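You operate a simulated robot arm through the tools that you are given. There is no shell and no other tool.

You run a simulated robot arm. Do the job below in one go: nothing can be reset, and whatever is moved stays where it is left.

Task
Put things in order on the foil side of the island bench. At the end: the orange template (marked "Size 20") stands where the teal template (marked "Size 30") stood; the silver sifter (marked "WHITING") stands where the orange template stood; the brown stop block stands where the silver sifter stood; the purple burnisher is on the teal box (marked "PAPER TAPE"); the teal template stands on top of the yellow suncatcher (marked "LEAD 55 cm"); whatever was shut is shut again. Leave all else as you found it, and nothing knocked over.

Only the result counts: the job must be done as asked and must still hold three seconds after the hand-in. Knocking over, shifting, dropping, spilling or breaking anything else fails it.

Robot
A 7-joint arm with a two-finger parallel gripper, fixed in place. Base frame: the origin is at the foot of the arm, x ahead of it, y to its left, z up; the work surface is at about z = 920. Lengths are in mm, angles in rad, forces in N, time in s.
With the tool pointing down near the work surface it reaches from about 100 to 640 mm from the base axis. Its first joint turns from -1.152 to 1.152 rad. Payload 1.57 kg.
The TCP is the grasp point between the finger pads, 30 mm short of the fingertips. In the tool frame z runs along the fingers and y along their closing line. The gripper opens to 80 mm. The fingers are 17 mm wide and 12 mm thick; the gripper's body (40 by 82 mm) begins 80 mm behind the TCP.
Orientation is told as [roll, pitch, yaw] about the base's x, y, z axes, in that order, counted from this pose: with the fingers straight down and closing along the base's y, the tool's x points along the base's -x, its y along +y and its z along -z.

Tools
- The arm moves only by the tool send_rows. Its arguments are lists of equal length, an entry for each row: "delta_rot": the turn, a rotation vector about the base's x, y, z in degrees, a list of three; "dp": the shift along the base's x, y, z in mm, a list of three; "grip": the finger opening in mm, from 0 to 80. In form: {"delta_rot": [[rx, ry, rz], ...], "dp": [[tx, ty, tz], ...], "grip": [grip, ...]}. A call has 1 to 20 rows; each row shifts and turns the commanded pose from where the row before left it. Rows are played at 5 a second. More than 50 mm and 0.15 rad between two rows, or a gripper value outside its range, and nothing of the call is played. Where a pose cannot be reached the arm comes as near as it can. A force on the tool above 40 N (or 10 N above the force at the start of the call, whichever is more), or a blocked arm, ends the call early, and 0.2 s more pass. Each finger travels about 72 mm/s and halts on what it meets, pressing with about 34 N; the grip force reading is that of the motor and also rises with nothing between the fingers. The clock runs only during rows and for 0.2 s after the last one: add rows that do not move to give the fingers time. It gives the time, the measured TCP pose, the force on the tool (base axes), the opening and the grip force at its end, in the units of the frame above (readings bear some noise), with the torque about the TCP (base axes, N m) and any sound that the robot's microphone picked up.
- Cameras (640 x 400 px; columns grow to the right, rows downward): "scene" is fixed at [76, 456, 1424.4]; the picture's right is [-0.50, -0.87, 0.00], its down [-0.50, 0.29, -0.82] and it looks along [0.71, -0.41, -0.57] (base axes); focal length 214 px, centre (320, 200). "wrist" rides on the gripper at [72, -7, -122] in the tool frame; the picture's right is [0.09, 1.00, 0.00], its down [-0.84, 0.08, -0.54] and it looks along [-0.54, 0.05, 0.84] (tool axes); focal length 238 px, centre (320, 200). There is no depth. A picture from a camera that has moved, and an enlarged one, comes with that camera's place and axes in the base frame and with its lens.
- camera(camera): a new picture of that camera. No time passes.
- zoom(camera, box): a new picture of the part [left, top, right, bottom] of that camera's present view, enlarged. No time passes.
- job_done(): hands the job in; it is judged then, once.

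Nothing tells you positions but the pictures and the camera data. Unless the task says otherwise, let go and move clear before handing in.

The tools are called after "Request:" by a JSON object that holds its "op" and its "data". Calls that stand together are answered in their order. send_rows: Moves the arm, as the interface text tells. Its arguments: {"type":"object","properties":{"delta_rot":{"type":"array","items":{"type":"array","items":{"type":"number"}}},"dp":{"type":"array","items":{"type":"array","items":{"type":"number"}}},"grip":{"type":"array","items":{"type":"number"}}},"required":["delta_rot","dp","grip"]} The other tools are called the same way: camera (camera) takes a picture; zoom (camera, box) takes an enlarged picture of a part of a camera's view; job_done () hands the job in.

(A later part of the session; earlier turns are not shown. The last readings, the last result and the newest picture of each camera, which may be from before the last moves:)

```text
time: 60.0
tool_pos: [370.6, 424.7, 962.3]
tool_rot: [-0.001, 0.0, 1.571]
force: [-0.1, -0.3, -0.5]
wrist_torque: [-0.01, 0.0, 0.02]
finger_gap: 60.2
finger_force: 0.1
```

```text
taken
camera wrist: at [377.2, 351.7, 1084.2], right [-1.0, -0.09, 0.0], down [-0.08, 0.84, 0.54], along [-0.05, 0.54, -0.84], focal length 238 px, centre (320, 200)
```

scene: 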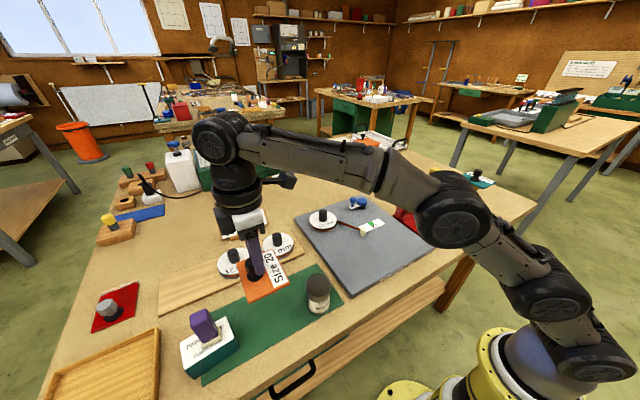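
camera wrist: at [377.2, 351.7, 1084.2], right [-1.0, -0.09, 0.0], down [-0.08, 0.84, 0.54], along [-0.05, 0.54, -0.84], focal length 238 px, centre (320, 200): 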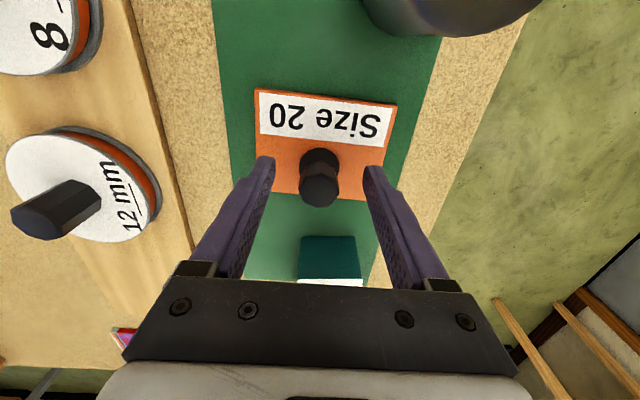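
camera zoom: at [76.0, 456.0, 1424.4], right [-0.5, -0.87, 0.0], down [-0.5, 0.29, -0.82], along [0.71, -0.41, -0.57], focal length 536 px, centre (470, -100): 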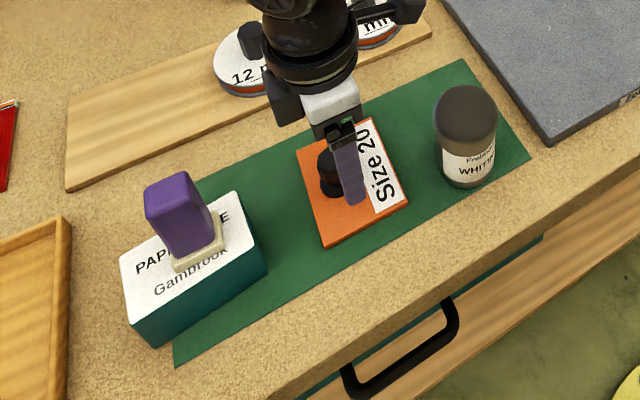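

The orange template stands where the teal one stood, within a few millimetres. I'll rise clear and move above the sifter, keeping this yaw so the fingers close along x.

Request:
{"op": "send_rows", "data": {"delta_rot": [[0, 0, 0], [0, 0, 0], [0, 0, 0], [0, 0, 0], [0, 0, 0], [0, 0, 0], [0, 0, 0]], "dp": [[0, 0, 20], [0, 0, 40], [0, -10, 40], [-15, -35, 15], [-15, -32, 5], [-14, -31, 0], [0, 0, 0]], "grip": [60, 60, 60, 70, 80, 80, 80]}}

Request:
{"op": "camera", "data": {"camera": "wrist"}}

Request:
{"op": "zoom", "data": {"camera": "scene", "box": [220, 240, 360, 340]}}

```text
time: 61.6
tool_pos: [325.8, 316.3, 1082.8]
tool_rot: [-0.002, 0.001, 1.57]
force: [0.1, -0.2, 0.8]
wrist_torque: [-0.03, 0.02, -0.01]
finger_gap: 79.9
finger_force: 0.0
```

```text
taken
camera wrist: at [332.7, 243.6, 1204.8], right [-1.0, -0.09, 0.0], down [-0.08, 0.84, 0.54], along [-0.05, 0.54, -0.84], focal length 238 px, centre (320, 200)
```

wrist: 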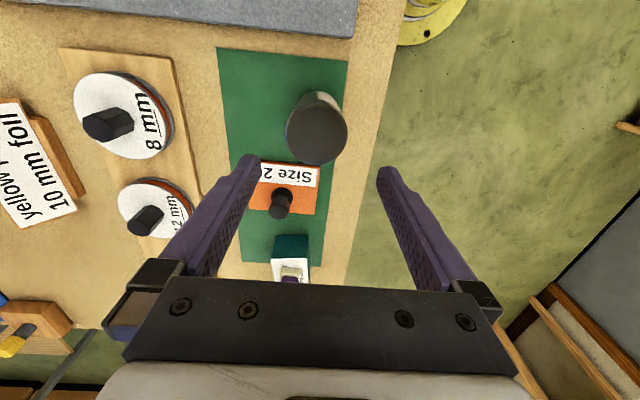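

```text
4.00 times, centred on (290, 290) of scene
camera zoom: at [76.0, 456.0, 1424.4], right [-0.5, -0.87, 0.0], down [-0.5, 0.29, -0.82], along [0.71, -0.41, -0.57], focal length 858 px, centre (440, -160)
```

zoom: 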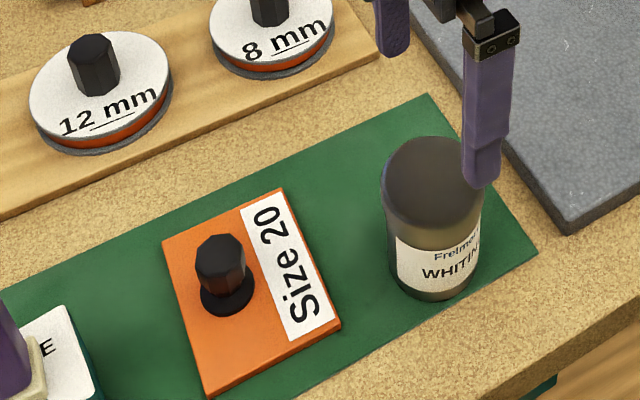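

Request:
{"op": "zoom", "data": {"camera": "wrist", "box": [240, 80, 400, 180]}}

```text
4.00 times, centred on (320, 130) of wrist
camera zoom: at [332.7, 243.6, 1204.8], right [-1.0, -0.09, 0.0], down [-0.08, 0.84, 0.54], along [-0.05, 0.54, -0.84], focal length 953 px, centre (320, 480)
```

zoom: 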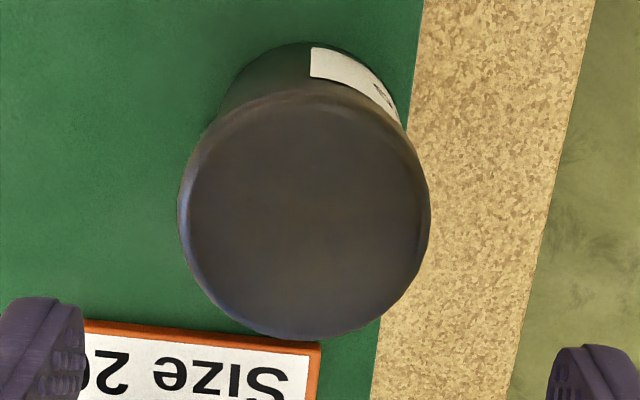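

The sifter is centred near (330,315), about 60 mm across, with its top near z 980. I'll move to just above it and check centring between the fingers.

Request:
{"op": "send_rows", "data": {"delta_rot": [[0, 0, 0], [0, 0, 0], [0, 0, 0], [0, 0, 0]], "dp": [[3.5, -1, -30], [0, 0, -33], [0, 0, 0], [0, 0, 0]], "grip": [80, 80, 80, 80]}}

Request:
{"op": "camera", "data": {"camera": "wrist"}}

Request:
{"op": "zoom", "data": {"camera": "scene", "box": [260, 220, 380, 340]}}

```text
time: 62.6
tool_pos: [327.4, 314.4, 1019.1]
tool_rot: [0.001, -0.001, 1.571]
force: [-1.1, -0.9, 0.1]
wrist_torque: [0.03, -0.02, -0.01]
finger_gap: 79.8
finger_force: 0.0
```

```text
taken
camera wrist: at [334.3, 242.5, 1140.9], right [-1.0, -0.09, 0.0], down [-0.08, 0.84, 0.54], along [-0.05, 0.54, -0.84], focal length 238 px, centre (320, 200)
```

wrist: 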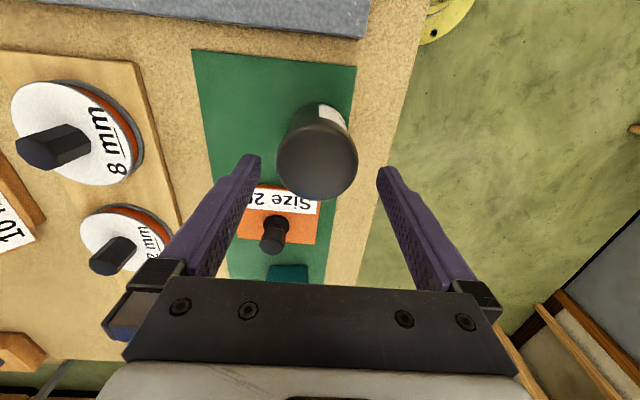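

```text
3.33 times, centred on (320, 280) of scene
camera zoom: at [76.0, 456.0, 1424.4], right [-0.5, -0.87, 0.0], down [-0.5, 0.29, -0.82], along [0.71, -0.41, -0.57], focal length 715 px, centre (320, -67)
```

zoom: 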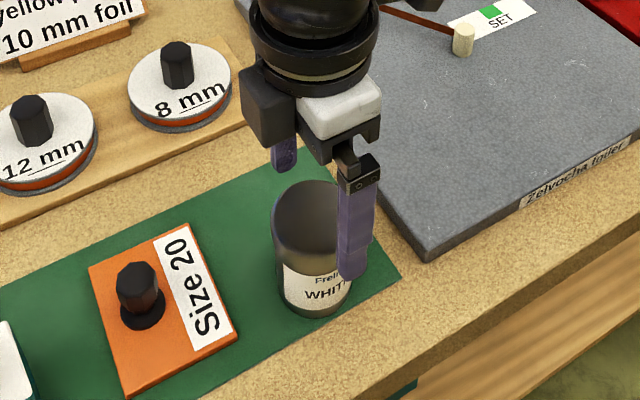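

Request:
{"op": "zoom", "data": {"camera": "wrist", "box": [240, 90, 400, 210]}}

```text
3.33 times, centred on (320, 150) of wrist
camera zoom: at [334.3, 242.5, 1140.9], right [-1.0, -0.09, 0.0], down [-0.08, 0.84, 0.54], along [-0.05, 0.54, -0.84], focal length 794 px, centre (320, 367)
```

zoom: 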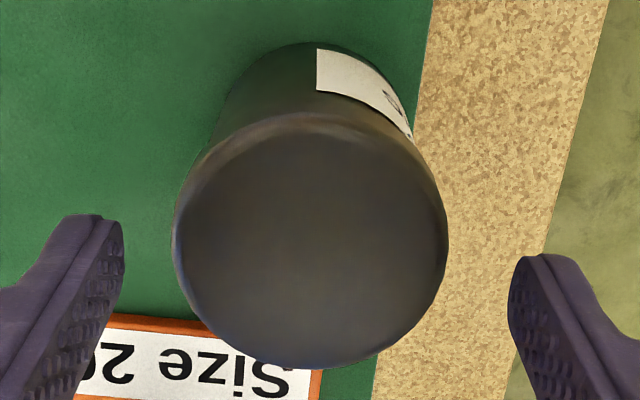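

The sifter is centred within about 1.5 mm. I'll go down around it and close gently on the body.

Request:
{"op": "send_rows", "data": {"delta_rot": [[0, 0, 0], [0, 0, 0], [0, 0, 0], [0, 0, 0], [0, 0, 0], [0, 0, 0], [0, 0, 0]], "dp": [[1.5, 0, -20], [0, 0, -25], [0, 0, -23], [0, 0, 0], [0, 0, 0], [0, 0, 0], [0, 0, 0]], "grip": [80, 80, 80, 80, 66, 52, 50]}}

Request:
{"op": "camera", "data": {"camera": "wrist"}}

Request:
{"op": "zoom", "data": {"camera": "scene", "box": [260, 220, 380, 340]}}

```text
time: 64.2
tool_pos: [329.4, 314.4, 948.9]
tool_rot: [0.002, -0.002, 1.571]
force: [-1.0, 0.0, 0.0]
wrist_torque: [0.05, 0.02, 0.01]
finger_gap: 55.3
finger_force: 34.0
```

```text
taken
camera wrist: at [337.2, 241.2, 1069.6], right [-1.0, -0.09, 0.0], down [-0.08, 0.84, 0.54], along [-0.05, 0.54, -0.84], focal length 238 px, centre (320, 200)
```

wrist: 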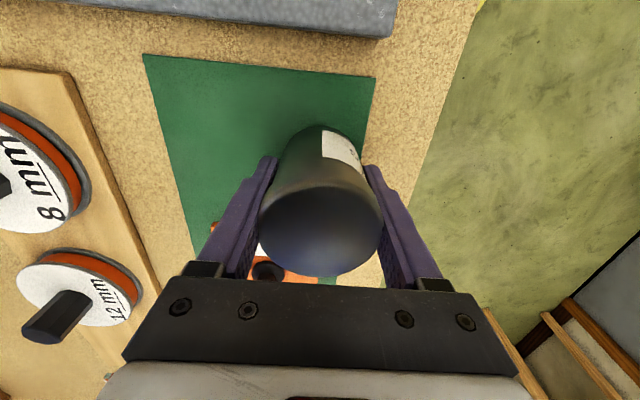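

```text
3.33 times, centred on (320, 280) of scene
camera zoom: at [76.0, 456.0, 1424.4], right [-0.5, -0.87, 0.0], down [-0.5, 0.29, -0.82], along [0.71, -0.41, -0.57], focal length 715 px, centre (320, -67)
```

zoom: 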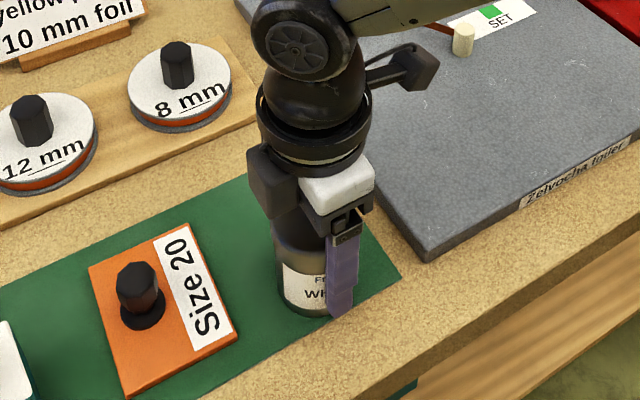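

The sifter body is gripped at 55 mm and stands straight. I'll lift it upright and carry it to near the orange template's old place, turning back to yaw 0.

Request:
{"op": "send_rows", "data": {"delta_rot": [[0, 0, 0], [0, 0, 0], [0, 0, 0], [0, 0, 0], [0, 0, 0], [0, 0, 0]], "dp": [[0, 0, 8], [0, 0, 25], [0, 0, 45], [0, 0, 45], [0, 0, 45], [0, 0, 0]], "grip": [50, 50, 50, 50, 50, 50]}}

Request:
{"op": "zoom", "data": {"camera": "scene", "box": [220, 120, 380, 320]}}

```text
time: 65.6
tool_pos: [333.2, 312.8, 1120.2]
tool_rot: [0.001, 0.001, 1.57]
force: [0.3, 0.5, -2.5]
wrist_torque: [0.0, 0.02, 0.01]
finger_gap: 55.3
finger_force: 34.2
```

```text
2.00 times, centred on (300, 220) of scene
camera zoom: at [76.0, 456.0, 1424.4], right [-0.5, -0.87, 0.0], down [-0.5, 0.29, -0.82], along [0.71, -0.41, -0.57], focal length 429 px, centre (360, 160)
```

zoom: 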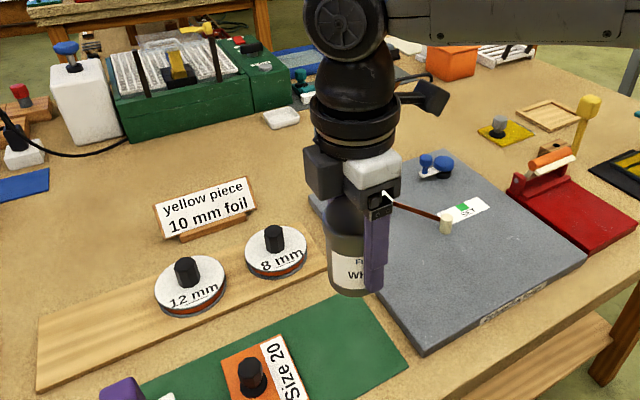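

The sifter hangs upright. I'll carry it across now.

Request:
{"op": "send_rows", "data": {"delta_rot": [[0, 0, -7.5], [0, 0, -7.5], [0, 0, -7.5], [0, 0, -7.5], [0, 0, -7.5], [0, 0, -7.5], [0, 0, -7.5], [0, 0, -7.5], [0, 0, -7.5], [0, 0, -7.5], [0, 0, -7.5], [0, 0, -7.5], [0, 0, 0]], "dp": [[14.2, -38, 0], [14.2, -38, 0], [14.2, -38, 0], [14.2, -38, 0], [14.2, -38, 0], [14.2, -38, 0], [14.2, -38, 0], [14.2, -38, 0], [14.2, -38, 0], [14.2, -38, 0], [14.2, -38, 0], [14.2, -38, 0], [0, 0, 0]], "grip": [50, 50, 50, 50, 50, 50, 50, 50, 50, 50, 50, 50, 50]}}

Request:
{"op": "camera", "data": {"camera": "wrist"}}

Request:
{"op": "camera", "data": {"camera": "scene"}}

```text
time: 68.4
tool_pos: [502.0, -141.4, 1119.7]
tool_rot: [-0.001, 0.001, -0.003]
force: [0.9, -0.4, -1.7]
wrist_torque: [-0.04, 0.02, 0.0]
finger_gap: 55.0
finger_force: 34.0
```

```text
taken
camera wrist: at [429.6, -148.0, 1240.4], right [-0.09, 1.0, 0.0], down [0.84, 0.08, 0.54], along [0.54, 0.05, -0.84], focal length 238 px, centre (320, 200)
```

wrist: 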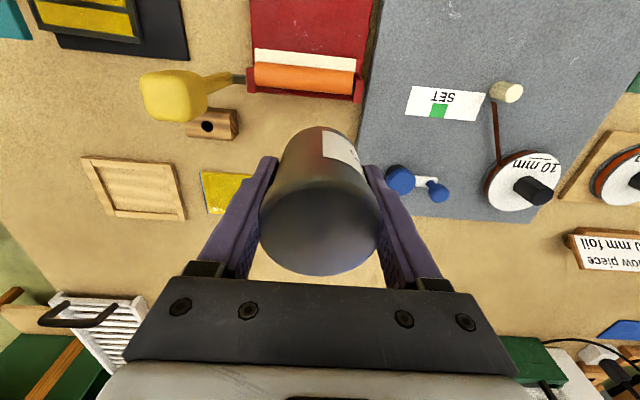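

```text
taken
```

scene: 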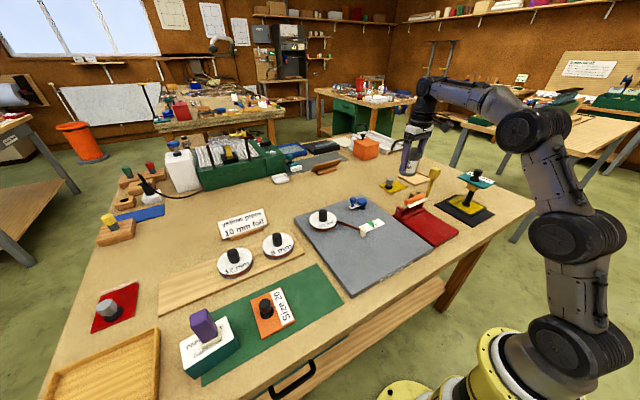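

I'll enlarge the wrist view to find exactly where the sifter sits relative to the TCP.

Request:
{"op": "zoom", "data": {"camera": "wrist", "box": [230, 110, 410, 290]}}

Request:
{"op": "zoom", "data": {"camera": "scene", "box": [370, 100, 470, 200]}}

```text
2.22 times, centred on (320, 200) of wrist
camera zoom: at [429.6, -148.0, 1240.4], right [-0.09, 1.0, 0.0], down [0.84, 0.08, 0.54], along [0.54, 0.05, -0.84], focal length 530 px, centre (320, 200)
```

zoom: 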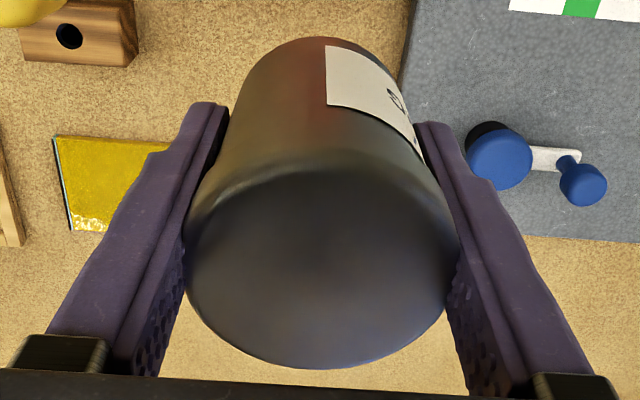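

```text
4.00 times, centred on (420, 150) of scene
camera zoom: at [76.0, 456.0, 1424.4], right [-0.5, -0.87, 0.0], down [-0.5, 0.29, -0.82], along [0.71, -0.41, -0.57], focal length 858 px, centre (-80, 400)
```

zoom: 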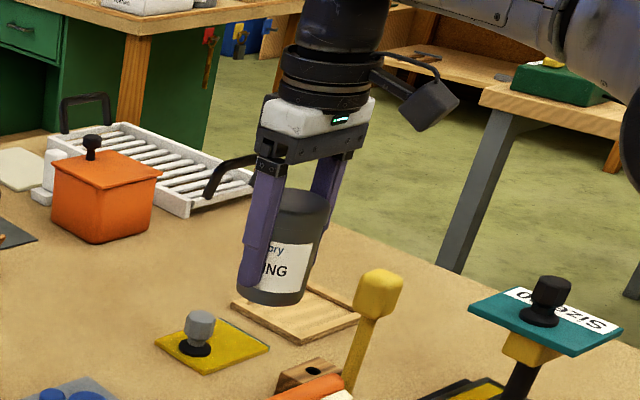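

The sifter is centred on the TCP and about 76 mm tall. I'll bring it over the orange template's old centre (590.7,-150.8) and stop above the surface.

Request:
{"op": "send_rows", "data": {"delta_rot": [[0, 0, 0], [0, 0, 0], [0, 0, 0], [0, 0, 0], [0, 0, 0], [0, 0, 0]], "dp": [[22, -2.4, -30], [22, -2.4, -30], [22, -2.3, -30], [22.5, -2.3, -30], [0, 0, -25], [0, 0, 0]], "grip": [50, 50, 50, 50, 50, 50]}}

Request:
{"op": "camera", "data": {"camera": "wrist"}}

Request:
{"op": "zoom", "data": {"camera": "scene", "box": [350, 130, 450, 220]}}

```text
time: 69.8
tool_pos: [589.2, -148.6, 973.7]
tool_rot: [0.0, 0.001, -0.001]
force: [0.6, -0.4, -2.5]
wrist_torque: [-0.04, -0.02, 0.0]
finger_gap: 55.1
finger_force: 33.6
```

```text
taken
camera wrist: at [516.6, -156.1, 1094.6], right [-0.09, 1.0, 0.0], down [0.84, 0.08, 0.54], along [0.54, 0.05, -0.84], focal length 238 px, centre (320, 200)
```

wrist: 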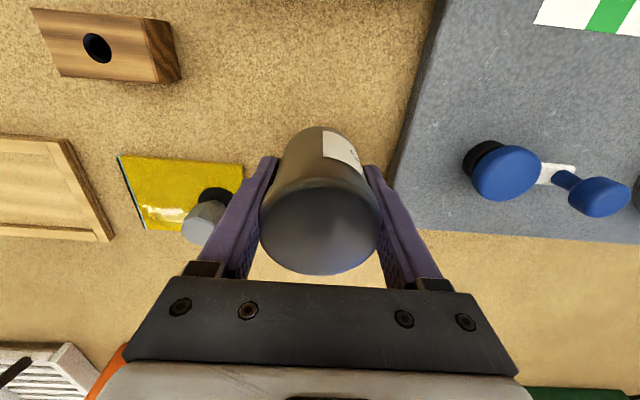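

```text
4.44 times, centred on (400, 175) of scene
camera zoom: at [76.0, 456.0, 1424.4], right [-0.5, -0.87, 0.0], down [-0.5, 0.29, -0.82], along [0.71, -0.41, -0.57], focal length 953 px, centre (-36, 311)
```

zoom: 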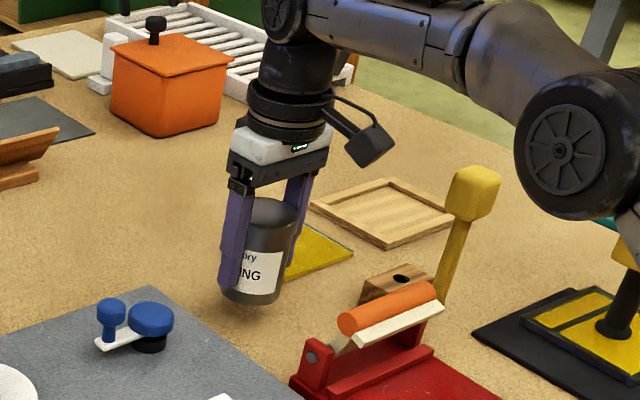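

It's 2 mm off in each axis and above a clear spot. I'll correct and lower slowly.

Request:
{"op": "send_rows", "data": {"delta_rot": [[0, 0, 0], [0, 0, 0], [0, 0, 0], [0, 0, 0]], "dp": [[1.5, -1.8, -10], [0, 0, -10], [0, 0, 0], [0, 0, 0]], "grip": [50, 50, 50, 50]}}

Request:
{"op": "zoom", "data": {"camera": "scene", "box": [350, 150, 430, 220]}}

```text
time: 70.8
tool_pos: [592.1, -152.1, 953.5]
tool_rot: [0.001, -0.001, -0.001]
force: [0.4, 0.9, -2.6]
wrist_torque: [0.0, 0.01, 0.03]
finger_gap: 54.9
finger_force: 34.3
```

```text
5.71 times, centred on (390, 185) of scene
camera zoom: at [76.0, 456.0, 1424.4], right [-0.5, -0.87, 0.0], down [-0.5, 0.29, -0.82], along [0.71, -0.41, -0.57], focal length 1226 px, centre (-80, 286)
```

zoom: 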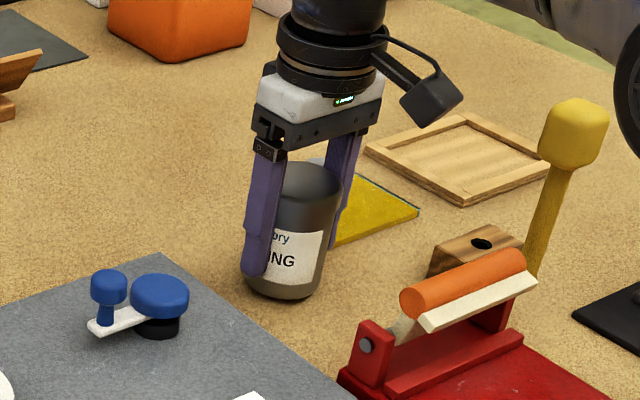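

Request:
{"op": "send_rows", "data": {"delta_rot": [[0, 0, 0], [0, 0, 0], [0, 0, 0], [0, 0, 0]], "dp": [[0, 0, -2], [0, 0, -1.5], [0, 0, 0], [0, 0, 0]], "grip": [50, 50, 50, 50]}}

```text
time: 71.8
tool_pos: [591.2, -152.2, 951.3]
tool_rot: [0.0, -0.001, 0.001]
force: [0.3, 0.1, -2.1]
wrist_torque: [0.02, 0.06, -0.02]
finger_gap: 54.9
finger_force: 34.1
```

The sifter isn't touching yet at about z 951. I'll take further small steps down.

Request:
{"op": "send_rows", "data": {"delta_rot": [[0, 0, 0], [0, 0, 0], [0, 0, 0], [0, 0, 0]], "dp": [[0, 0, -1], [0, 0, -1], [0, 0, 0], [0, 0, 0]], "grip": [50, 50, 50, 50]}}

```text
time: 72.8
tool_pos: [591.7, -152.0, 948.4]
tool_rot: [-0.001, 0.001, 0.0]
force: [-0.5, -0.5, -2.1]
wrist_torque: [0.01, 0.01, 0.02]
finger_gap: 55.1
finger_force: 34.4
```

Request:
{"op": "send_rows", "data": {"delta_rot": [[0, 0, 0], [0, 0, 0], [0, 0, 0], [0, 0, 0]], "dp": [[0, 0, -1], [0, 0, -0.5], [0, 0, 0], [0, 0, 0]], "grip": [50, 50, 50, 50]}}

```text
time: 73.8
tool_pos: [591.7, -151.7, 948.6]
tool_rot: [-0.001, 0.001, -0.001]
force: [0.1, -0.5, -1.4]
wrist_torque: [0.02, -0.03, 0.0]
finger_gap: 54.6
finger_force: 34.1
```

Request:
{"op": "send_rows", "data": {"delta_rot": [[0, 0, 0], [0, 0, 0], [0, 0, 0], [0, 0, 0]], "dp": [[0, 0, -1], [0, 0, 0], [0, 0, 0], [0, 0, 0]], "grip": [50, 50, 50, 50]}}

```text
time: 74.8
tool_pos: [591.8, -151.2, 946.5]
tool_rot: [0.0, -0.002, 0.0]
force: [-2.8, 0.1, 6.5]
wrist_torque: [0.17, 0.24, 0.14]
finger_gap: 55.0
finger_force: 33.2
```

Contact is made with about 6 N. I'll ease up half a millimetre, then open the fingers to about 70 mm.

Request:
{"op": "send_rows", "data": {"delta_rot": [[0, 0, 0], [0, 0, 0], [0, 0, 0], [0, 0, 0], [0, 0, 0], [0, 0, 0]], "dp": [[0, 0, 0.6], [0, 0, 0], [0, 0, 0], [0, 0, 0], [0, 0, 0], [0, 0, 0]], "grip": [50, 50, 57, 64, 72, 72]}}

Request:
{"op": "camera", "data": {"camera": "wrist"}}

Request:
{"op": "zoom", "data": {"camera": "scene", "box": [350, 150, 430, 220]}}

```text
time: 76.2
tool_pos: [592.8, -151.9, 946.7]
tool_rot: [0.001, 0.001, -0.001]
force: [-0.1, 0.0, -0.5]
wrist_torque: [0.0, -0.01, -0.03]
finger_gap: 71.6
finger_force: 0.1
```

```text
taken
camera wrist: at [520.0, -159.2, 1068.4], right [-0.09, 1.0, 0.0], down [0.84, 0.08, 0.54], along [0.54, 0.05, -0.84], focal length 238 px, centre (320, 200)
```

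wrist: 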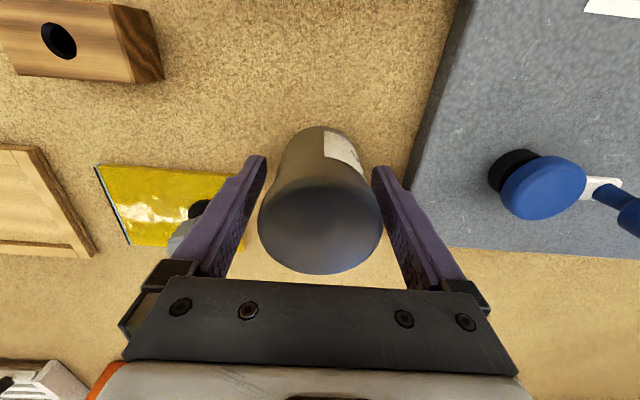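

```text
5.71 times, centred on (390, 185) of scene
camera zoom: at [76.0, 456.0, 1424.4], right [-0.5, -0.87, 0.0], down [-0.5, 0.29, -0.82], along [0.71, -0.41, -0.57], focal length 1226 px, centre (-80, 286)
```

zoom: 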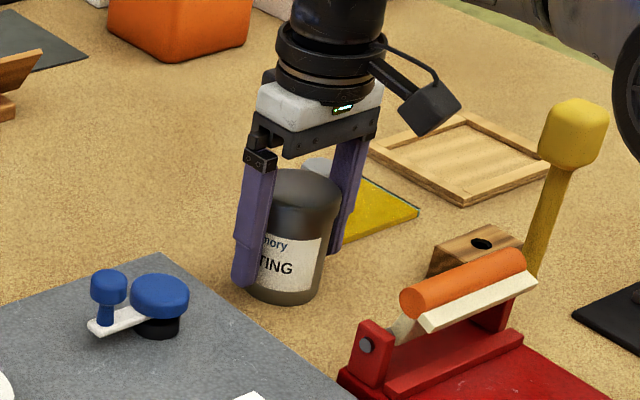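

The sifter stands upright on the orange template's old spot. I'll rise, draw back, and turn to yaw 90° on the way towards the block, staying high above the lever.

Request:
{"op": "send_rows", "data": {"delta_rot": [[0, 0, 0], [0, 0, 0], [0, 0, 0], [0, 0, 0], [0, 0, 0], [0, 0, 0], [0, 0, 0]], "dp": [[0, 0, 20], [0, 0, 30], [-3, 0, 27], [-25, 0, 35], [-30, 0, 35], [-35, 0, 30], [0, 0, 0]], "grip": [74, 74, 74, 70, 60, 50, 50]}}

Request:
{"op": "camera", "data": {"camera": "wrist"}}

Request:
{"op": "zoom", "data": {"camera": "scene", "box": [350, 130, 470, 230]}}

```text
time: 77.8
tool_pos: [497.7, -154.0, 1123.0]
tool_rot: [0.0, 0.001, 0.001]
force: [-0.7, -0.7, -0.1]
wrist_torque: [0.01, -0.01, -0.01]
finger_gap: 50.1
finger_force: 0.1
```

```text
taken
camera wrist: at [425.6, -161.2, 1243.6], right [-0.09, 1.0, 0.0], down [0.84, 0.08, 0.54], along [0.54, 0.05, -0.84], focal length 238 px, centre (320, 200)
```

wrist: 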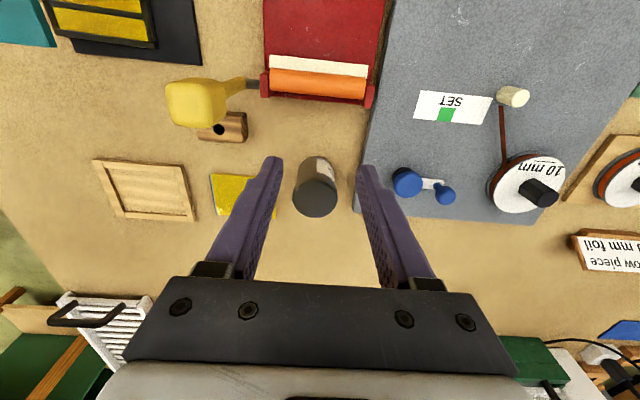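

```text
4.00 times, centred on (410, 180) of scene
camera zoom: at [76.0, 456.0, 1424.4], right [-0.5, -0.87, 0.0], down [-0.5, 0.29, -0.82], along [0.71, -0.41, -0.57], focal length 858 px, centre (-40, 280)
```

zoom: 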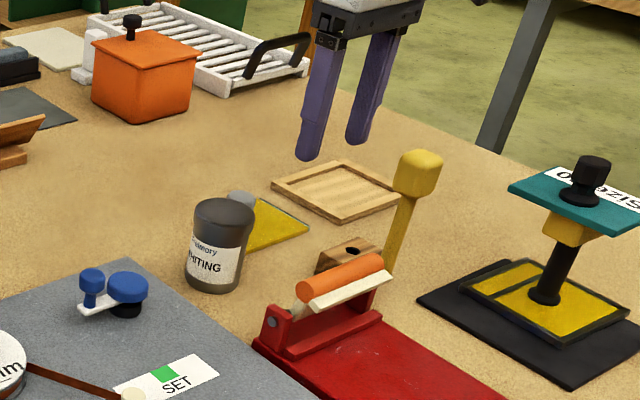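

The sifter stands well. I'll move sideways and turn to yaw +90° in free space to check that the wrist can do it.

Request:
{"op": "send_rows", "data": {"delta_rot": [[0, 0, 6], [0, 0, 6], [0, 0, 6], [0, 0, 6], [0, 0, 6], [0, 0, 6], [0, 0, 6], [0, 0, 6], [0, 0, 6], [0, 0, 6], [0, 0, 6], [0, 0, 6], [0, 0, 6], [0, 0, 6], [0, 0, 6], [0, 0, 0]], "dp": [[-8, 0, 6], [-8, 0, 6], [-8, -4, 6], [-8, -12, 2], [-3, -12, 0], [-3, -12, 0], [-3, -12, 0], [-3, -12, 0], [-1, -12, 0], [0, -12, 0], [0, -14, 0], [0, -14, 0], [0, -14, 0], [0, -14, 0], [0, -14, 0], [0, 0, 0]], "grip": [50, 50, 50, 50, 50, 50, 50, 50, 50, 50, 50, 50, 50, 50, 50, 50]}}

Request:
{"op": "camera", "data": {"camera": "wrist"}}

Request:
{"op": "camera", "data": {"camera": "scene"}}

```text
time: 81.2
tool_pos: [455.2, -308.7, 1144.8]
tool_rot: [0.0, 0.0, 1.574]
force: [-0.3, 1.0, -0.1]
wrist_torque: [0.01, 0.02, 0.0]
finger_gap: 50.1
finger_force: 0.0
```

```text
taken
camera wrist: at [461.1, -381.6, 1266.1], right [-1.0, -0.09, 0.0], down [-0.08, 0.84, 0.54], along [-0.05, 0.54, -0.84], focal length 238 px, centre (320, 200)
```

wrist: 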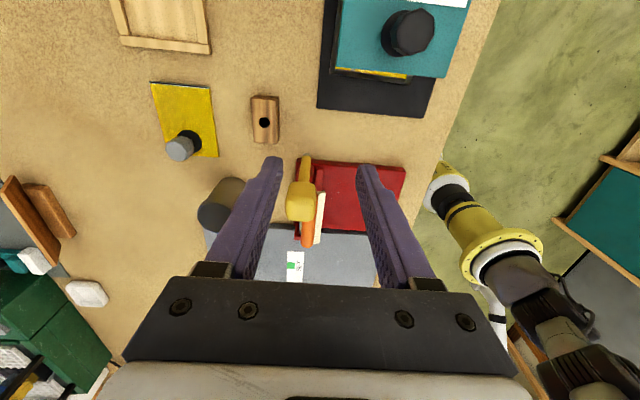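

```text
taken
```

scene: 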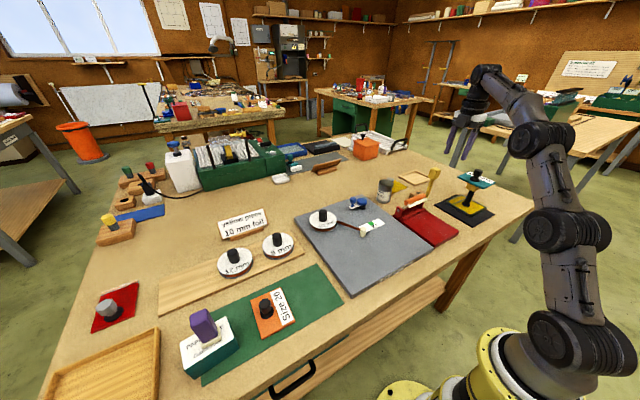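

The wrist handles yaw +90° here. I'll enlarge the block and lever in this view to measure clearances.

Request:
{"op": "zoom", "data": {"camera": "wrist", "box": [220, 80, 380, 180]}}

Request:
{"op": "zoom", "data": {"camera": "wrist", "box": [240, 140, 400, 240]}}

```text
4.00 times, centred on (300, 130) of wrist
camera zoom: at [461.1, -381.6, 1266.1], right [-1.0, -0.09, 0.0], down [-0.08, 0.84, 0.54], along [-0.05, 0.54, -0.84], focal length 953 px, centre (400, 480)
```

zoom: 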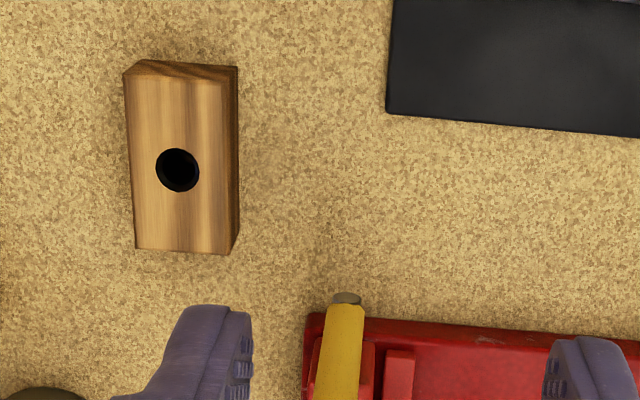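

```text
4.00 times, centred on (320, 190) of wrist
camera zoom: at [461.1, -381.6, 1266.1], right [-1.0, -0.09, 0.0], down [-0.08, 0.84, 0.54], along [-0.05, 0.54, -0.84], focal length 953 px, centre (320, 240)
```

zoom: 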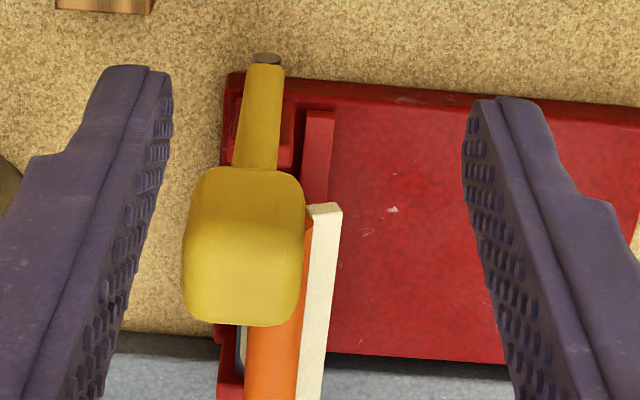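

The block is centred at (528,-286.7) and the lever head spans about x 452–484, y -262 to -227. I'll grip the block towards its far end (y -302) to stay clear of the lever, and descend on that side.

Request:
{"op": "send_rows", "data": {"delta_rot": [[0, 0, 0], [0, 0, 0], [0, 0, 0], [0, 0, 0], [0, 0, 0], [0, 0, 0], [0, 0, 0]], "dp": [[17, 0, -23], [18, 0, -24], [13, 1, -19], [12, 1, -19], [12, 3, -28], [0, 1, -25], [0, 0, 0]], "grip": [50, 50, 50, 50, 50, 50, 50]}}

Request:
{"op": "camera", "data": {"camera": "wrist"}}

Request:
{"op": "zoom", "data": {"camera": "scene", "box": [370, 110, 490, 220]}}

```text
time: 82.8
tool_pos: [525.6, -302.7, 1006.7]
tool_rot: [0.0, 0.001, 1.57]
force: [-0.6, 0.1, 0.1]
wrist_torque: [0.02, -0.01, 0.01]
finger_gap: 50.2
finger_force: 0.0
```

```text
taken
camera wrist: at [531.8, -375.7, 1127.6], right [-1.0, -0.09, 0.0], down [-0.08, 0.84, 0.54], along [-0.05, 0.54, -0.84], focal length 238 px, centre (320, 200)
```

wrist: 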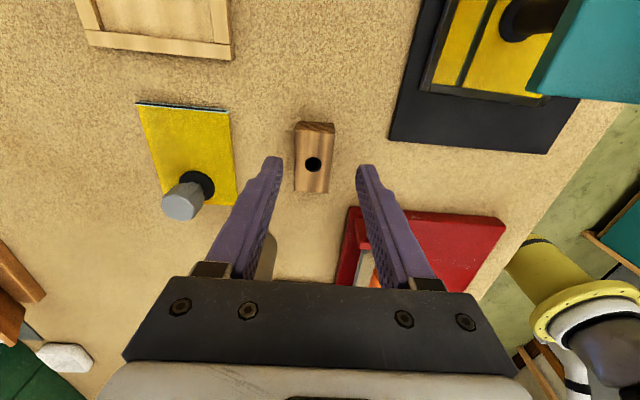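

```text
3.64 times, centred on (430, 165) of scene
camera zoom: at [76.0, 456.0, 1424.4], right [-0.5, -0.87, 0.0], down [-0.5, 0.29, -0.82], along [0.71, -0.41, -0.57], focal length 780 px, centre (-80, 327)
```

zoom: 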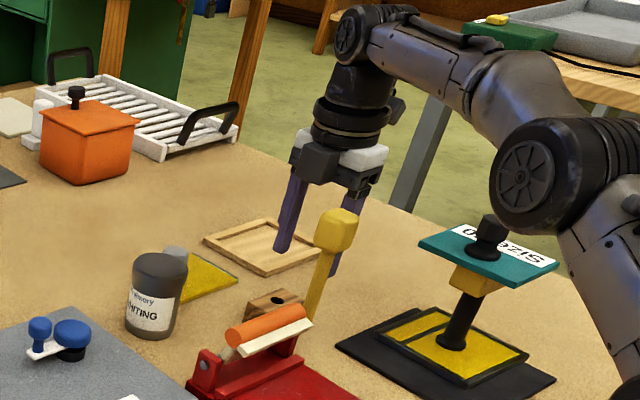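

The block lies between the fingers, about 3 mm to the +x side. I'll correct, descend and close on it.

Request:
{"op": "send_rows", "data": {"delta_rot": [[0, 0, 0], [0, 0, 0], [0, 0, 0], [0, 0, 0], [0, 0, 0], [0, 0, 0], [0, 0, 0]], "dp": [[3, 0, -20], [0, 0, -20], [0, 0, -20], [0, 0, 0], [0, 0, 0], [0, 0, 0], [0, 0, 0]], "grip": [50, 50, 50, 50, 38, 22, 20]}}

Request:
{"op": "camera", "data": {"camera": "wrist"}}

Request:
{"op": "zoom", "data": {"camera": "scene", "box": [370, 130, 470, 220]}}

```text
time: 84.4
tool_pos: [527.3, -303.3, 946.2]
tool_rot: [-0.001, 0.001, 1.571]
force: [1.0, 0.4, -0.1]
wrist_torque: [-0.03, -0.04, 0.02]
finger_gap: 32.9
finger_force: 34.1
```

```text
taken
camera wrist: at [534.2, -377.0, 1067.6], right [-1.0, -0.09, 0.0], down [-0.08, 0.84, 0.54], along [-0.05, 0.54, -0.84], focal length 238 px, centre (320, 200)
```

wrist: 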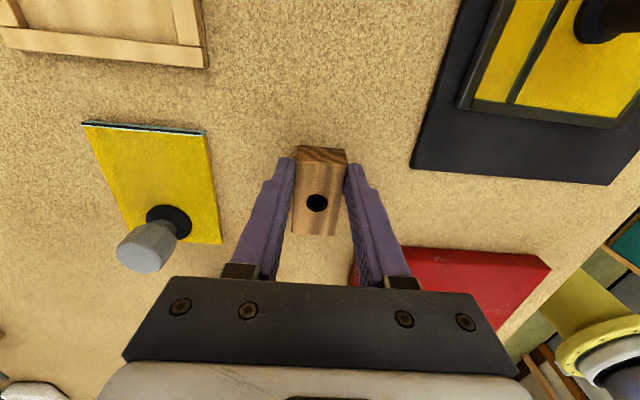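

```text
4.44 times, centred on (420, 175) of scene
camera zoom: at [76.0, 456.0, 1424.4], right [-0.5, -0.87, 0.0], down [-0.5, 0.29, -0.82], along [0.71, -0.41, -0.57], focal length 953 px, centre (-124, 311)
```

zoom: 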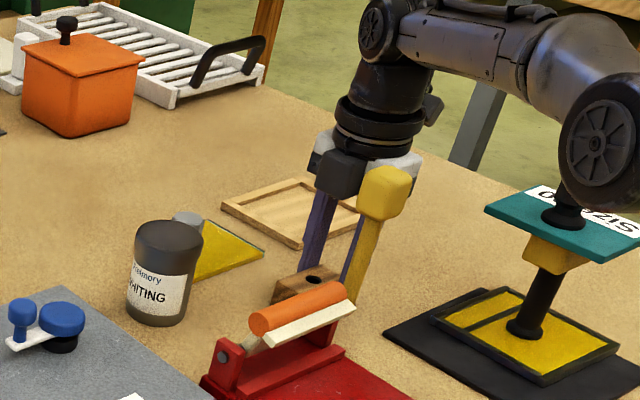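

The block is gripped at 33 mm. I'll lift it straight up, slide away from the lever in -y, and only then draw inwards and higher.

Request:
{"op": "send_rows", "data": {"delta_rot": [[0, 0, 0], [0, 0, 0], [0, 0, 0], [0, 0, 0], [0, 0, 0], [0, 0, 0]], "dp": [[0, 0, 8], [0, 0, 22], [0, 0, 22], [-8, -15, 3], [-8, -15, 5], [0, 0, 0]], "grip": [20, 20, 20, 20, 20, 20]}}

Request:
{"op": "camera", "data": {"camera": "wrist"}}

Request:
{"op": "zoom", "data": {"camera": "scene", "box": [370, 110, 490, 220]}}

```text
time: 85.8
tool_pos: [512.3, -334.9, 1005.8]
tool_rot: [0.0, 0.0, 1.572]
force: [0.0, 0.5, 0.8]
wrist_torque: [-0.01, 0.02, 0.0]
finger_gap: 33.0
finger_force: 33.8
```

```text
taken
camera wrist: at [517.9, -407.0, 1127.3], right [-1.0, -0.09, 0.0], down [-0.08, 0.84, 0.54], along [-0.05, 0.54, -0.84], focal length 238 px, centre (320, 200)
```

wrist: 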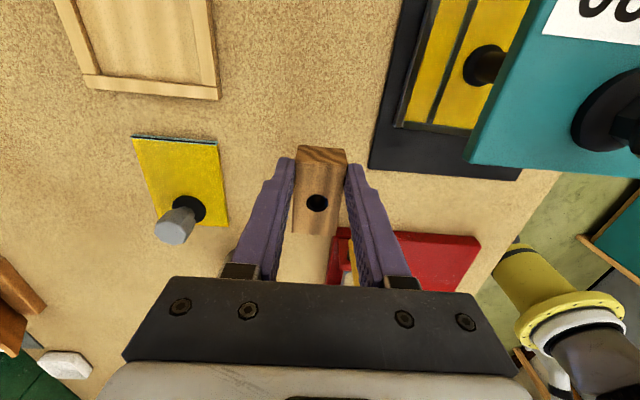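

```text
3.64 times, centred on (430, 165) of scene
camera zoom: at [76.0, 456.0, 1424.4], right [-0.5, -0.87, 0.0], down [-0.5, 0.29, -0.82], along [0.71, -0.41, -0.57], focal length 780 px, centre (-80, 327)
```

zoom: 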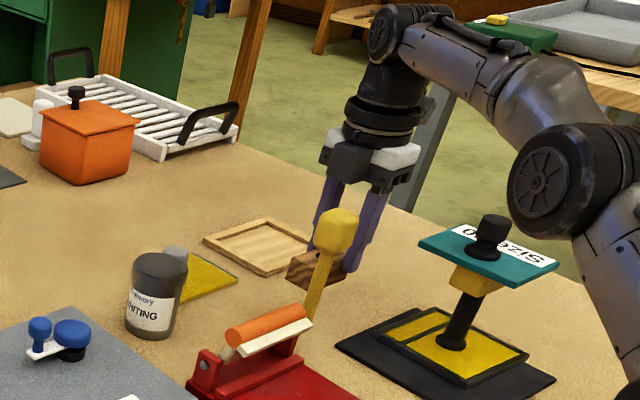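

The block is lifted and clear of the lever. I'll now draw inwards and upwards.

Request:
{"op": "send_rows", "data": {"delta_rot": [[0, 0, 0], [0, 0, 0], [0, 0, 0], [0, 0, 0], [0, 0, 0]], "dp": [[-28, 0, 39], [-24, 2, 40], [-18, 8, 40], [-18, 15, 25], [0, 0, 0]], "grip": [20, 20, 20, 20, 20]}}

Request:
{"op": "camera", "data": {"camera": "scene"}}

```text
time: 87.0
tool_pos: [423.7, -309.1, 1149.6]
tool_rot: [-0.001, 0.001, 1.571]
force: [-0.1, 1.1, -1.4]
wrist_torque: [-0.02, -0.01, 0.01]
finger_gap: 32.9
finger_force: 34.2
```

```text
taken
```

scene: 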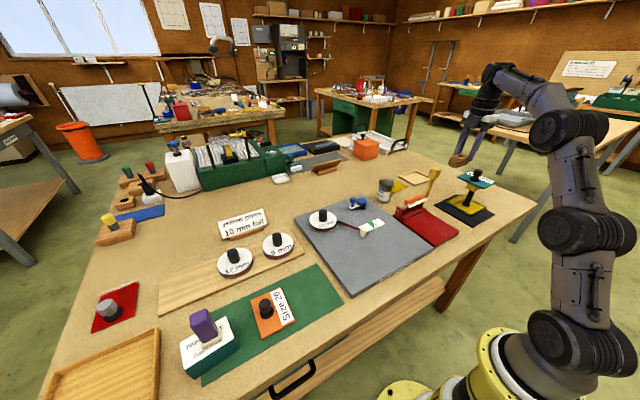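

The way is clear, so I'll carry the block to above the sifter's old place.

Request:
{"op": "send_rows", "data": {"delta_rot": [[0, 0, 0], [0, 0, 0], [0, 0, 0], [0, 0, 0], [0, 0, 0], [0, 0, 0], [0, 0, 0], [0, 0, 0], [0, 0, 0], [0, 0, 0], [0, 0, 0], [0, 0, 0], [0, 0, 0], [0, 0, 0], [0, 0, 0]], "dp": [[-6.75, 43.4, 0], [-6.75, 43.4, 0], [-6.75, 43.4, 0], [-6.75, 43.4, 0], [-6.75, 43.4, 0], [-6.75, 43.4, 0], [-6.75, 43.4, 0], [-6.75, 43.4, 0], [-6.75, 43.4, 0], [-6.75, 43.4, 0], [-6.75, 43.4, 0], [-6.75, 43.4, 0], [-6.75, 43.4, -10], [-6.75, 43.4, -15], [0, 0, 0]], "grip": [20, 20, 20, 20, 20, 20, 20, 20, 20, 20, 20, 20, 20, 20, 20]}}

Request:
{"op": "camera", "data": {"camera": "wrist"}}

Request:
{"op": "camera", "data": {"camera": "scene"}}

```text
time: 90.2
tool_pos: [328.2, 296.7, 1124.8]
tool_rot: [0.0, 0.0, 1.571]
force: [0.2, 0.7, -0.9]
wrist_torque: [0.02, 0.0, 0.01]
finger_gap: 32.8
finger_force: 33.4
```

```text
taken
camera wrist: at [334.7, 224.7, 1246.3], right [-1.0, -0.09, 0.0], down [-0.08, 0.84, 0.54], along [-0.05, 0.54, -0.84], focal length 238 px, centre (320, 200)
```

wrist: 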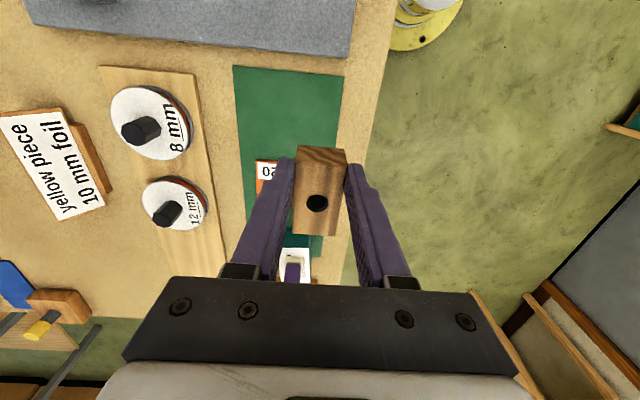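

```text
taken
```

scene: 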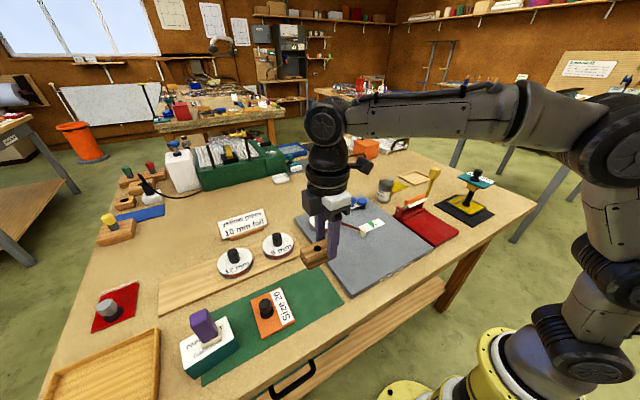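

The block is above the empty spot on the mat. I'll bring it down to about 20 mm above the mat.

Request:
{"op": "send_rows", "data": {"delta_rot": [[0, 0, 0], [0, 0, 0], [0, 0, 0], [0, 0, 0], [0, 0, 0], [0, 0, 0]], "dp": [[1, 1.5, -45], [0, 0, -45], [0, 0, -45], [0, 0, -18], [0, 0, 0], [0, 0, 0]], "grip": [20, 20, 20, 20, 20, 20]}}

Request:
{"op": "camera", "data": {"camera": "wrist"}}

Request:
{"op": "zoom", "data": {"camera": "scene", "box": [160, 240, 360, 400]}}

```text
time: 91.6
tool_pos: [333.7, 298.1, 972.5]
tool_rot: [0.0, 0.0, 1.572]
force: [-1.3, -0.4, -0.2]
wrist_torque: [0.0, 0.04, 0.01]
finger_gap: 32.6
finger_force: 33.1
```

```text
taken
camera wrist: at [338.6, 224.9, 1093.5], right [-1.0, -0.09, 0.0], down [-0.08, 0.84, 0.54], along [-0.05, 0.54, -0.84], focal length 238 px, centre (320, 200)
```

wrist: 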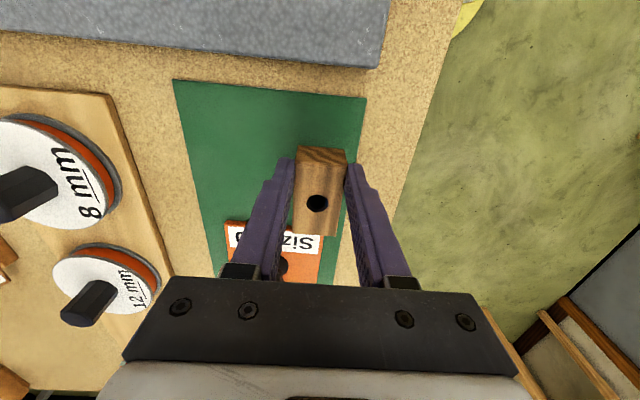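

```text
2.50 times, centred on (260, 320) of scene
camera zoom: at [76.0, 456.0, 1424.4], right [-0.5, -0.87, 0.0], down [-0.5, 0.29, -0.82], along [0.71, -0.41, -0.57], focal length 536 px, centre (470, -100)
```

zoom: 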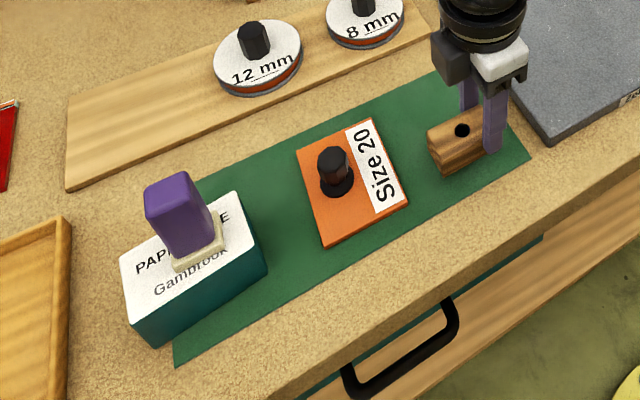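

The readings and the scene picture both show the block about 5 mm too far in x. I'll correct that and lower slowly.

Request:
{"op": "send_rows", "data": {"delta_rot": [[0, 0, 0], [0, 0, 0], [0, 0, 0], [0, 0, 0], [0, 0, 0]], "dp": [[-4.5, -0.5, -5], [0, 0, -6], [0, 0, -5], [0, 0, 0], [0, 0, 0]], "grip": [20, 20, 20, 20, 20]}}

Request:
{"op": "zoom", "data": {"camera": "scene", "box": [220, 240, 360, 340]}}

```text
time: 92.8
tool_pos: [326.0, 298.2, 955.9]
tool_rot: [0.0, 0.001, 1.57]
force: [-0.4, -0.3, -0.3]
wrist_torque: [0.02, 0.03, 0.01]
finger_gap: 32.9
finger_force: 34.3
```

```text
4.00 times, centred on (290, 290) of scene
camera zoom: at [76.0, 456.0, 1424.4], right [-0.5, -0.87, 0.0], down [-0.5, 0.29, -0.82], along [0.71, -0.41, -0.57], focal length 858 px, centre (440, -160)
```

zoom: 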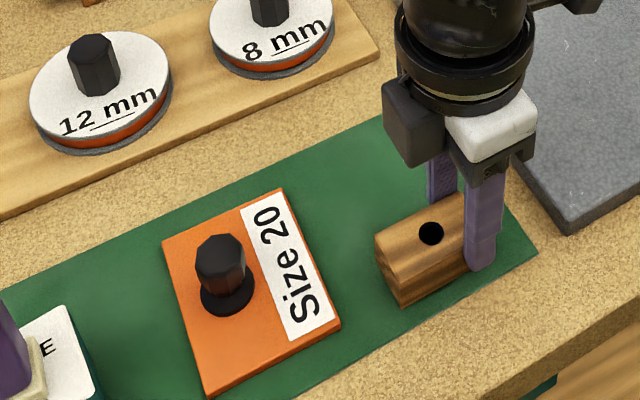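

It's within about 3 mm. I'll make a small final trim while lowering in small steps.

Request:
{"op": "send_rows", "data": {"delta_rot": [[0, 0, 0], [0, 0, 0], [0, 0, 0], [0, 0, 0]], "dp": [[1, -1, -2], [0, 0, -1.5], [0, 0, 0], [0, 0, 0]], "grip": [20, 20, 20, 20]}}

```text
time: 93.8
tool_pos: [326.0, 298.3, 951.7]
tool_rot: [0.0, 0.001, 1.57]
force: [0.1, -0.3, -1.2]
wrist_torque: [-0.02, 0.0, -0.02]
finger_gap: 33.1
finger_force: 33.9
```

Request:
{"op": "send_rows", "data": {"delta_rot": [[0, 0, 0], [0, 0, 0], [0, 0, 0], [0, 0, 0]], "dp": [[2, 0, -1], [0, 0, -0.8], [0, 0, 0], [0, 0, 0]], "grip": [20, 20, 20, 20]}}

```text
time: 94.8
tool_pos: [329.5, 297.5, 949.3]
tool_rot: [0.002, 0.0, 1.571]
force: [-0.2, 0.7, -0.4]
wrist_torque: [0.0, -0.02, 0.01]
finger_gap: 32.7
finger_force: 34.3
```

The block is now within a millimetre or two of the target in the plane. I'll take a few more small steps down to contact.

Request:
{"op": "send_rows", "data": {"delta_rot": [[0, 0, 0], [0, 0, 0], [0, 0, 0]], "dp": [[0, 0, -1], [0, 0, 0], [0, 0, 0]], "grip": [20, 20, 20]}}

```text
time: 95.6
tool_pos: [329.5, 298.5, 949.9]
tool_rot: [0.001, 0.0, 1.571]
force: [0.9, -0.8, 1.5]
wrist_torque: [-0.04, -0.01, 0.01]
finger_gap: 33.0
finger_force: 34.4
```

Request:
{"op": "send_rows", "data": {"delta_rot": [[0, 0, 0], [0, 0, 0], [0, 0, 0]], "dp": [[0, 0, -0.7], [0, 0, 0], [0, 0, 0]], "grip": [20, 20, 20]}}

Request:
{"op": "zoom", "data": {"camera": "scene", "box": [220, 240, 360, 340]}}

```text
time: 96.4
tool_pos: [329.7, 298.4, 949.3]
tool_rot: [-0.001, -0.001, 1.57]
force: [0.2, 0.1, -0.7]
wrist_torque: [-0.02, 0.02, -0.04]
finger_gap: 32.8
finger_force: 33.9
```

```text
4.00 times, centred on (290, 290) of scene
camera zoom: at [76.0, 456.0, 1424.4], right [-0.5, -0.87, 0.0], down [-0.5, 0.29, -0.82], along [0.71, -0.41, -0.57], focal length 858 px, centre (440, -160)
```

zoom: 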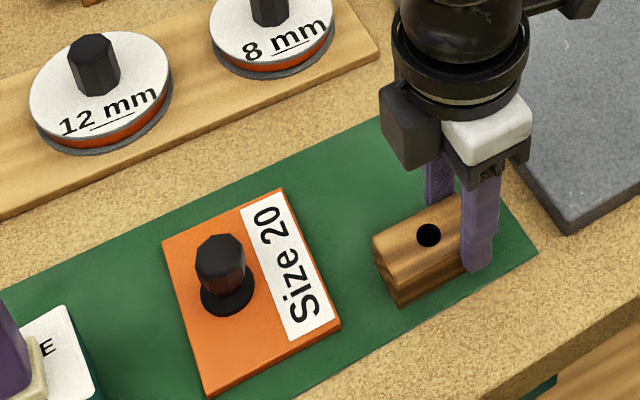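

Request:
{"op": "send_rows", "data": {"delta_rot": [[0, 0, 0], [0, 0, 0], [0, 0, 0]], "dp": [[0, 0, -1], [0, 0, 0], [0, 0, 0]], "grip": [20, 20, 20]}}

```text
time: 97.2
tool_pos: [329.8, 299.2, 949.1]
tool_rot: [-0.003, 0.0, 1.573]
force: [0.3, -1.4, 4.8]
wrist_torque: [-0.05, 0.02, -0.02]
finger_gap: 32.6
finger_force: 33.9
```

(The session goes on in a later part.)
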